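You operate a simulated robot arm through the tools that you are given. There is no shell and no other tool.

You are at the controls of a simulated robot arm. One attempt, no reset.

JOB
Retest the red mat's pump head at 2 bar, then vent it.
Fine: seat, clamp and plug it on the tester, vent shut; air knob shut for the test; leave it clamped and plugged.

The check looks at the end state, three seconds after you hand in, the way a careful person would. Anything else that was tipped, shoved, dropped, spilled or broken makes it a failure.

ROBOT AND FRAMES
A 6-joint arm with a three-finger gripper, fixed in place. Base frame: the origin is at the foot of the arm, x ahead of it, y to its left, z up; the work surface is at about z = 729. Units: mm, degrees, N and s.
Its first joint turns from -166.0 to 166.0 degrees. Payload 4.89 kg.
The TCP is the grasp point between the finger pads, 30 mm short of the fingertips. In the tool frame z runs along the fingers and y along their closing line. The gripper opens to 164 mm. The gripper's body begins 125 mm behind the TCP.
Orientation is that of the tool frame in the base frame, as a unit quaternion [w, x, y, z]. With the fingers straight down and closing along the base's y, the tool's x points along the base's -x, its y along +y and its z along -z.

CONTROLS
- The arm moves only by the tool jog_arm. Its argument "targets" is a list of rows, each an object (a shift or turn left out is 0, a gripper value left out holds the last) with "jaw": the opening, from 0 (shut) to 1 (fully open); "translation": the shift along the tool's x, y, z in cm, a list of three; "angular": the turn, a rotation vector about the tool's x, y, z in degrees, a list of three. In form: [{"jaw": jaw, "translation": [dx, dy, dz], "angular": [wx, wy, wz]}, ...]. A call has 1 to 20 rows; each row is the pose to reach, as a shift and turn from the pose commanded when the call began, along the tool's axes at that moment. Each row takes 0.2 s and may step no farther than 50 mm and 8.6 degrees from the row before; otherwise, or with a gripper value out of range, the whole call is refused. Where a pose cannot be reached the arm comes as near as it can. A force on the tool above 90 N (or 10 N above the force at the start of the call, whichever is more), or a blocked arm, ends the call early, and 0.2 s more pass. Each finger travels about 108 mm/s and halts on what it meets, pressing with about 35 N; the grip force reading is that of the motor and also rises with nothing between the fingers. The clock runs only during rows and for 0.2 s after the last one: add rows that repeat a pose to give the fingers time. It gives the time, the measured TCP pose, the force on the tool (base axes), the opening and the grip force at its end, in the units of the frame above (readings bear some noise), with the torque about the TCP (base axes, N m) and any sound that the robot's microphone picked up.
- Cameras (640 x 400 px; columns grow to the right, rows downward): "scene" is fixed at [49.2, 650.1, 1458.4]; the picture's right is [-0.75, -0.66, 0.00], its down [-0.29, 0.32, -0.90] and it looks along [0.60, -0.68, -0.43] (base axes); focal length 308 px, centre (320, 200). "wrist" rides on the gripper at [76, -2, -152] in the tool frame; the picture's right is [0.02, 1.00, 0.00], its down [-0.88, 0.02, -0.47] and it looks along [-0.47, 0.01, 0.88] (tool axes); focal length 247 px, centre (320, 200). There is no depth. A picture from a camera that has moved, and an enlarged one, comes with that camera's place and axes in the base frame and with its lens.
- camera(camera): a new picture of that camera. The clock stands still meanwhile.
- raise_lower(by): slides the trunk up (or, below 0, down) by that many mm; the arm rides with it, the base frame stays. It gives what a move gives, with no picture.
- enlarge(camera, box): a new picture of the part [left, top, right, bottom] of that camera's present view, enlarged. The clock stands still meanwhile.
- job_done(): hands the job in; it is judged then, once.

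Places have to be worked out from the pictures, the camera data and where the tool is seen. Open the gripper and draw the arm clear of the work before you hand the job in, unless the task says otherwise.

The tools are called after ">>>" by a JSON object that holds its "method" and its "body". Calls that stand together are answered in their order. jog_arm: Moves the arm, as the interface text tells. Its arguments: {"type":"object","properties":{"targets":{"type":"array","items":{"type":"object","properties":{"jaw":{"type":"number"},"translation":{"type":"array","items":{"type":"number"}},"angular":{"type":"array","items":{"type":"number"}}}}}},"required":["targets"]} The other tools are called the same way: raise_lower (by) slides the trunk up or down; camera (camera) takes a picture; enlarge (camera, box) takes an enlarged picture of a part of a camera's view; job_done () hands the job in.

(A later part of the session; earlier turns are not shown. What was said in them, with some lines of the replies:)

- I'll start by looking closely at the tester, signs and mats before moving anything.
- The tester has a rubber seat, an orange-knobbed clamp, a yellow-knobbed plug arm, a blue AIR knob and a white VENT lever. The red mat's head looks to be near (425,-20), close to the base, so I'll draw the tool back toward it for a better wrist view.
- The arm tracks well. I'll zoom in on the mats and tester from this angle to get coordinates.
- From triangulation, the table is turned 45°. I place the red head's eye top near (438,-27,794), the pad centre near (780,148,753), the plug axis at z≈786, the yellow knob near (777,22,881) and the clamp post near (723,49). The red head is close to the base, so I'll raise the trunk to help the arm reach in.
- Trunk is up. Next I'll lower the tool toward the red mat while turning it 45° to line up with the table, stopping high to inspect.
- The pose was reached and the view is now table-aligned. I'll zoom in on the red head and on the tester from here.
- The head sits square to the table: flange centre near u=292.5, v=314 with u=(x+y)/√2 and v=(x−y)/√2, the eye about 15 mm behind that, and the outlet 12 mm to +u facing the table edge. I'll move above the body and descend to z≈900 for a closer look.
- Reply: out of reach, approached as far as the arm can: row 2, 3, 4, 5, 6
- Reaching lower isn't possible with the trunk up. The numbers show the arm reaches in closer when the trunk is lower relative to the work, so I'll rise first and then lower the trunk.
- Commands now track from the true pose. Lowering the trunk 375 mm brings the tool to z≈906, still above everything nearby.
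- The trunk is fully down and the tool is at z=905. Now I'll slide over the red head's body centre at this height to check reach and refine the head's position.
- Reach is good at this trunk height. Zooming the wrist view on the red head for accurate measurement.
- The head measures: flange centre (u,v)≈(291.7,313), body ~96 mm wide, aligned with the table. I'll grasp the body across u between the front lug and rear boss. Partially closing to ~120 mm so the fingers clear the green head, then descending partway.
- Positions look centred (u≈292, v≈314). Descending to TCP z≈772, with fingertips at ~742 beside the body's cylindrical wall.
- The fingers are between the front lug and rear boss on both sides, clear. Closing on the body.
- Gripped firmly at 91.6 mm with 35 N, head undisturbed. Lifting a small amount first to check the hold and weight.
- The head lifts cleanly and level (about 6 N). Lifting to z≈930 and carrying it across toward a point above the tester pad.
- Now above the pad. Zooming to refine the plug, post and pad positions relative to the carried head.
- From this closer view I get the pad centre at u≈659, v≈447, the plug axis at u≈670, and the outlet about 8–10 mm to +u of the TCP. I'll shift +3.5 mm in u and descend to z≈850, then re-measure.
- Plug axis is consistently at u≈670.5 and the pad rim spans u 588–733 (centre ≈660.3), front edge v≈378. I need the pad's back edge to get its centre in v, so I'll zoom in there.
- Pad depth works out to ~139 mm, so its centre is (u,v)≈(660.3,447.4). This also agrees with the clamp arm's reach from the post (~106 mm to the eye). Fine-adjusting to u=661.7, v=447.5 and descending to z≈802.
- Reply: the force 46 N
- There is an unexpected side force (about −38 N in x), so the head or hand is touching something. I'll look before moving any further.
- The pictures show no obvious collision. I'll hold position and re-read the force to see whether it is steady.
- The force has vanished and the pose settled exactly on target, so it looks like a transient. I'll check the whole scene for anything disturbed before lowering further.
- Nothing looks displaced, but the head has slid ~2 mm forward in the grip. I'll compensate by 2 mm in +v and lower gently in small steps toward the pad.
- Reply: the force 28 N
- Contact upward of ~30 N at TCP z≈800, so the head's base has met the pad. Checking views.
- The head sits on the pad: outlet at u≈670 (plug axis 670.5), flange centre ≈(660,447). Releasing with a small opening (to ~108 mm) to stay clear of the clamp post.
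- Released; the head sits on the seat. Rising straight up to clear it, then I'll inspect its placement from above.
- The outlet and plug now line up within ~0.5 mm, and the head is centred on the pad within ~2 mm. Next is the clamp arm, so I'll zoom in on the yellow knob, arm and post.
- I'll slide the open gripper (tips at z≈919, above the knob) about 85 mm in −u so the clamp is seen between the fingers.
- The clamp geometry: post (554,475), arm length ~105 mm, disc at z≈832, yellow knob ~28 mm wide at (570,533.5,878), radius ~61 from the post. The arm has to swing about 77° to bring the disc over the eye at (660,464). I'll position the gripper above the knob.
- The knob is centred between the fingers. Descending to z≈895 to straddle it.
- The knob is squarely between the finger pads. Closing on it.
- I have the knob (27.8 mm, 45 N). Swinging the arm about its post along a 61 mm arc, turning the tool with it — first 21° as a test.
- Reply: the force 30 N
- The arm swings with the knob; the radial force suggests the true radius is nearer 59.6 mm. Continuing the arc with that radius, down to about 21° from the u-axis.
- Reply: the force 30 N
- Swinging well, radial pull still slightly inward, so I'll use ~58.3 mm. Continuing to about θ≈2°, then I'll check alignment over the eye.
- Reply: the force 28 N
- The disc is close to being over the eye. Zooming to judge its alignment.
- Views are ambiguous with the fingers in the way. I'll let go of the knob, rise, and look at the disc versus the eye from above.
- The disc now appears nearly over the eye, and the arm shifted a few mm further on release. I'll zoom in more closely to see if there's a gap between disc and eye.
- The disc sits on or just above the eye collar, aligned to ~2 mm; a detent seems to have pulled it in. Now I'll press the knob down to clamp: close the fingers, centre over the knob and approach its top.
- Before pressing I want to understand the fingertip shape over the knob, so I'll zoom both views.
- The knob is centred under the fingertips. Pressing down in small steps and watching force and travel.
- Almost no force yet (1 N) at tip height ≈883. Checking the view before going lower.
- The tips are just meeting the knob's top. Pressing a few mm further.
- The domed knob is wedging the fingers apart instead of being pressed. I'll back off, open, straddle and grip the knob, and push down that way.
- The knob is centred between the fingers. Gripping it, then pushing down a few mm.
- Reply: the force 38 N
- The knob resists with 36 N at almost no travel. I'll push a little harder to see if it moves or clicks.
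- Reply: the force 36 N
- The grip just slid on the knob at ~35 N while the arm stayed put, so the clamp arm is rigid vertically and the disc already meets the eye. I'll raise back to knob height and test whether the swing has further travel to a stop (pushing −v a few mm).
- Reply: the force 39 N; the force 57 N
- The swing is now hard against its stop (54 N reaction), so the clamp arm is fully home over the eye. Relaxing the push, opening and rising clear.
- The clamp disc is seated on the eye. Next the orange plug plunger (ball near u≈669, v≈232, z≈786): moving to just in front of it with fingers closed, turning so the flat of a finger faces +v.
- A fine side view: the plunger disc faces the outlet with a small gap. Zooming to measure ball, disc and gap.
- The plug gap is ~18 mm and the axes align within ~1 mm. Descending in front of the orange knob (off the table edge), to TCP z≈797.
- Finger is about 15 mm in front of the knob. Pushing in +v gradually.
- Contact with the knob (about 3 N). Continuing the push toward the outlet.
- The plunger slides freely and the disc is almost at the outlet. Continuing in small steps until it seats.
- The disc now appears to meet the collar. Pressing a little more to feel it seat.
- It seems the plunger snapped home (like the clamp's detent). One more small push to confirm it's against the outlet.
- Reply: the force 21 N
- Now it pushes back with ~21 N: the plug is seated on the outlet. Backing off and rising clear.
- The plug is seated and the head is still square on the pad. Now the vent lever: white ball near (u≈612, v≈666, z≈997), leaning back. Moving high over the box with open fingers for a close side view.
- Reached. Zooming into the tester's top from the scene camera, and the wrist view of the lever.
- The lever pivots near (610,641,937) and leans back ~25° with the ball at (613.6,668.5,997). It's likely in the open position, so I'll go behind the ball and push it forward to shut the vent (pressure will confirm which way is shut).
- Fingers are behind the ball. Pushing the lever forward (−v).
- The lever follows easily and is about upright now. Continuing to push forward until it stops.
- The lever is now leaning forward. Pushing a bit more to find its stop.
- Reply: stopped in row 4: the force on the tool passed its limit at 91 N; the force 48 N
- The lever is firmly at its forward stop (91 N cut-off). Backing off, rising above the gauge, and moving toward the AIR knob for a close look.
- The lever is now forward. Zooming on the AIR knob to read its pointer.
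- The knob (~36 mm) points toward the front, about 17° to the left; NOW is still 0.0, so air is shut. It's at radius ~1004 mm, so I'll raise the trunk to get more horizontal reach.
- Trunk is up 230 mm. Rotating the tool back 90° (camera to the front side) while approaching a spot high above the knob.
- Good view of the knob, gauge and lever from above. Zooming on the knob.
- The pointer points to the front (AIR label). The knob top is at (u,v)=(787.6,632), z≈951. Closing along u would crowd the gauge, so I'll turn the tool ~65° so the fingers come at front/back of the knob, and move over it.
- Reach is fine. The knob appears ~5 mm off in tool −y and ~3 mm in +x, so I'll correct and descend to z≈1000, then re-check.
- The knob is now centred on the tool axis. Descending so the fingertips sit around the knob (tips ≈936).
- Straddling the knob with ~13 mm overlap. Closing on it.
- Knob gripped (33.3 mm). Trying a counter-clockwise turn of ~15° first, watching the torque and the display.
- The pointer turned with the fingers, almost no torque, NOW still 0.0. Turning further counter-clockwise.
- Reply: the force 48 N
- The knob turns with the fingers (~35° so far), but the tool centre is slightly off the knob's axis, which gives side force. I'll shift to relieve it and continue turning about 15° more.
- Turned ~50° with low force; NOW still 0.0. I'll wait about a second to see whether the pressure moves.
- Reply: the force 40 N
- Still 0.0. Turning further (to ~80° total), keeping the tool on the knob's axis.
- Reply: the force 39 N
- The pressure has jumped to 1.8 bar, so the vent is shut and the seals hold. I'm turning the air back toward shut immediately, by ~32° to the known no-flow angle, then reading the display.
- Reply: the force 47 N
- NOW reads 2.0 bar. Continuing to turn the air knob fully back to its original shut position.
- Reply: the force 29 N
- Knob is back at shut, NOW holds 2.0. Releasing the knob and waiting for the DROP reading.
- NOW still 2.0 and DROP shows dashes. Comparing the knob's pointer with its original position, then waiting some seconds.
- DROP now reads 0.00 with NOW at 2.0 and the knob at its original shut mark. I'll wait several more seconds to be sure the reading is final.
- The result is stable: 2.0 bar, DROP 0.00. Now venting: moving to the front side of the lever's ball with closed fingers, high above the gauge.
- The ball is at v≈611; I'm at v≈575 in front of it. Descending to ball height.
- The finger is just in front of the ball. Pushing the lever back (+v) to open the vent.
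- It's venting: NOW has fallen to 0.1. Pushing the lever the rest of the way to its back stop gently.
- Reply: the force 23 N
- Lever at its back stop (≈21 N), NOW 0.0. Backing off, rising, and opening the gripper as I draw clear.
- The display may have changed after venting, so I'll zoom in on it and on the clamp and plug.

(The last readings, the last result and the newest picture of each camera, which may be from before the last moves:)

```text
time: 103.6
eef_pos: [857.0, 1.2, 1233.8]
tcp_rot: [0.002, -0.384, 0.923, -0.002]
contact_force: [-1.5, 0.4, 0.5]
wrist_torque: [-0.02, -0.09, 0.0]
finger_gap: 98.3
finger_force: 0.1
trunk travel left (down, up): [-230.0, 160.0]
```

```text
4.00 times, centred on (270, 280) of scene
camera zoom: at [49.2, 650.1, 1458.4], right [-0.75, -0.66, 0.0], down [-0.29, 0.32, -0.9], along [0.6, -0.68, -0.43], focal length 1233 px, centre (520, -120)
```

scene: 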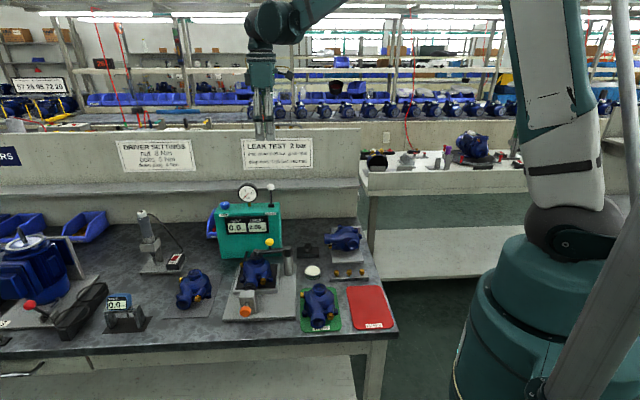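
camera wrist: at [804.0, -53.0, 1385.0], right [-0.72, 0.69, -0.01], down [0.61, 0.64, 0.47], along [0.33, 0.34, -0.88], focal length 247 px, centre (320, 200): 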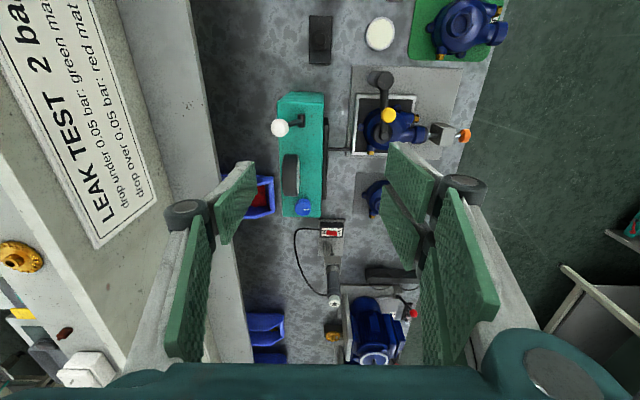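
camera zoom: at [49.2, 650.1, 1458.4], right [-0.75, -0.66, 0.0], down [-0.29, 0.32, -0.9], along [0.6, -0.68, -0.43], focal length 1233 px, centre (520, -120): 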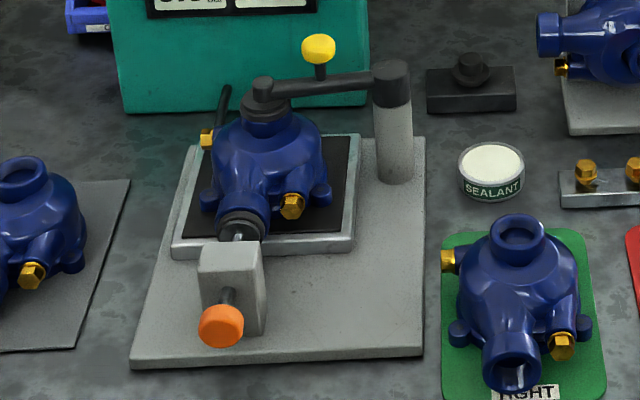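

All is as required: 2.0 bar test done with DROP 0.00, vented to 0.0, air shut, head still clamped and plugged. Drawing the arm back to around its start position with the gripper open.

>>> {"method": "jog_arm", "body": {"targets": [{"jaw": 0.8, "translation": [2.5, 2.5, -1]}, {"jaw": 1.0, "translation": [5, 5, -2]}, {"jaw": 1.0, "translation": [7.5, 7.5, -3]}, {"jaw": 1.0, "translation": [10, 10, -4]}, {"jaw": 1.0, "translation": [10, 10, -4]}, {"jaw": 1.0, "translation": [10, 10, -4]}]}}

>>> {"method": "camera", "body": {"camera": "scene"}}

>>> {"method": "camera", "body": {"camera": "wrist"}}

>>> {"method": "enlarge", "body": {"camera": "scene", "box": [290, 215, 410, 340]}}

```text
time: 105.0
eef_pos: [714.9, 2.8, 1269.9]
tcp_rot: [0.001, -0.383, 0.924, -0.002]
contact_force: [-1.3, 0.1, -0.2]
wrist_torque: [-0.06, -0.04, 0.01]
finger_gap: 164.2
finger_force: 0.1
trunk travel left (down, up): [-230.0, 160.0]
```

```text
taken
```

scene: 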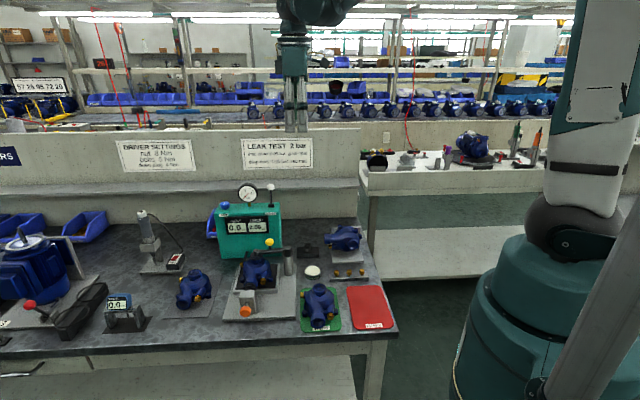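

```text
taken
camera wrist: at [661.7, -52.8, 1422.4], right [-0.72, 0.69, -0.01], down [0.61, 0.64, 0.47], along [0.33, 0.34, -0.88], focal length 247 px, centre (320, 200)
```

wrist: 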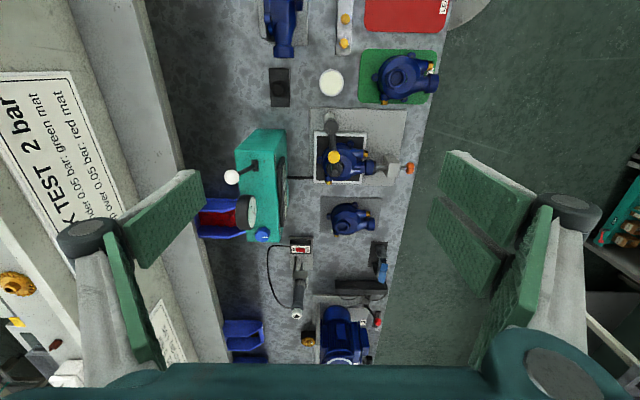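

```text
3.20 times, centred on (350, 278) of scene
camera zoom: at [49.2, 650.1, 1458.4], right [-0.75, -0.66, 0.0], down [-0.29, 0.32, -0.9], along [0.6, -0.68, -0.43], focal length 986 px, centre (224, -48)
```

zoom: 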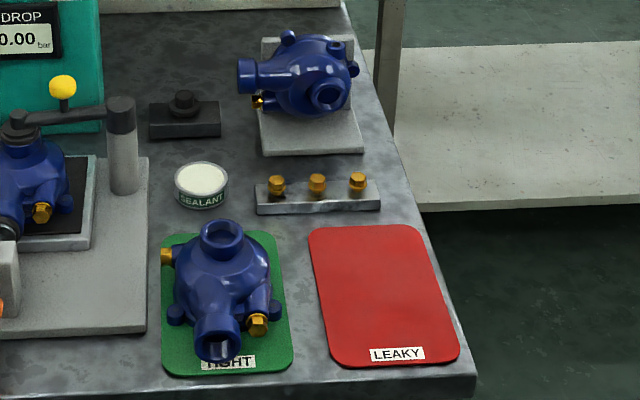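

The rest of the bench looks undisturbed. The red mat's head is clamped and plugged on the tester, the display shows NOW 0.0 and DROP 0.00, air is shut and the vent is open. The arm is clear with the gripper open, so I'm handing in.

>>> {"method": "job_done", "body": {}}

```text
The job is handed in.
```

I retested the red mat's pump head at 2 bar and it held. NOW read 2.0 bar and DROP stayed at 0.00 for at least four seconds with the air knob shut. I then vented it, and NOW is back to 0.0.

- **Head:** it is still seated, clamped and plugged on the tester, as you asked.
- **Air and vent:** the air knob is back at its original shut mark. The vent lever is at its back stop, where it started, which is open.
- **Result:** by the wall sign, a drop under 0.05 bar belongs on the green mat, even though this head came off the mat labelled LEAKY. I left it on the tester.
- **Rest of the bench:** nothing else looks moved in the final pictures. The arm is clear with the gripper open.

The head slid about 2 mm in the grip just before seating. I corrected for that, and it sits on the pad within about 2 mm of centre. The outlet lined up with the plug to within 1 mm.
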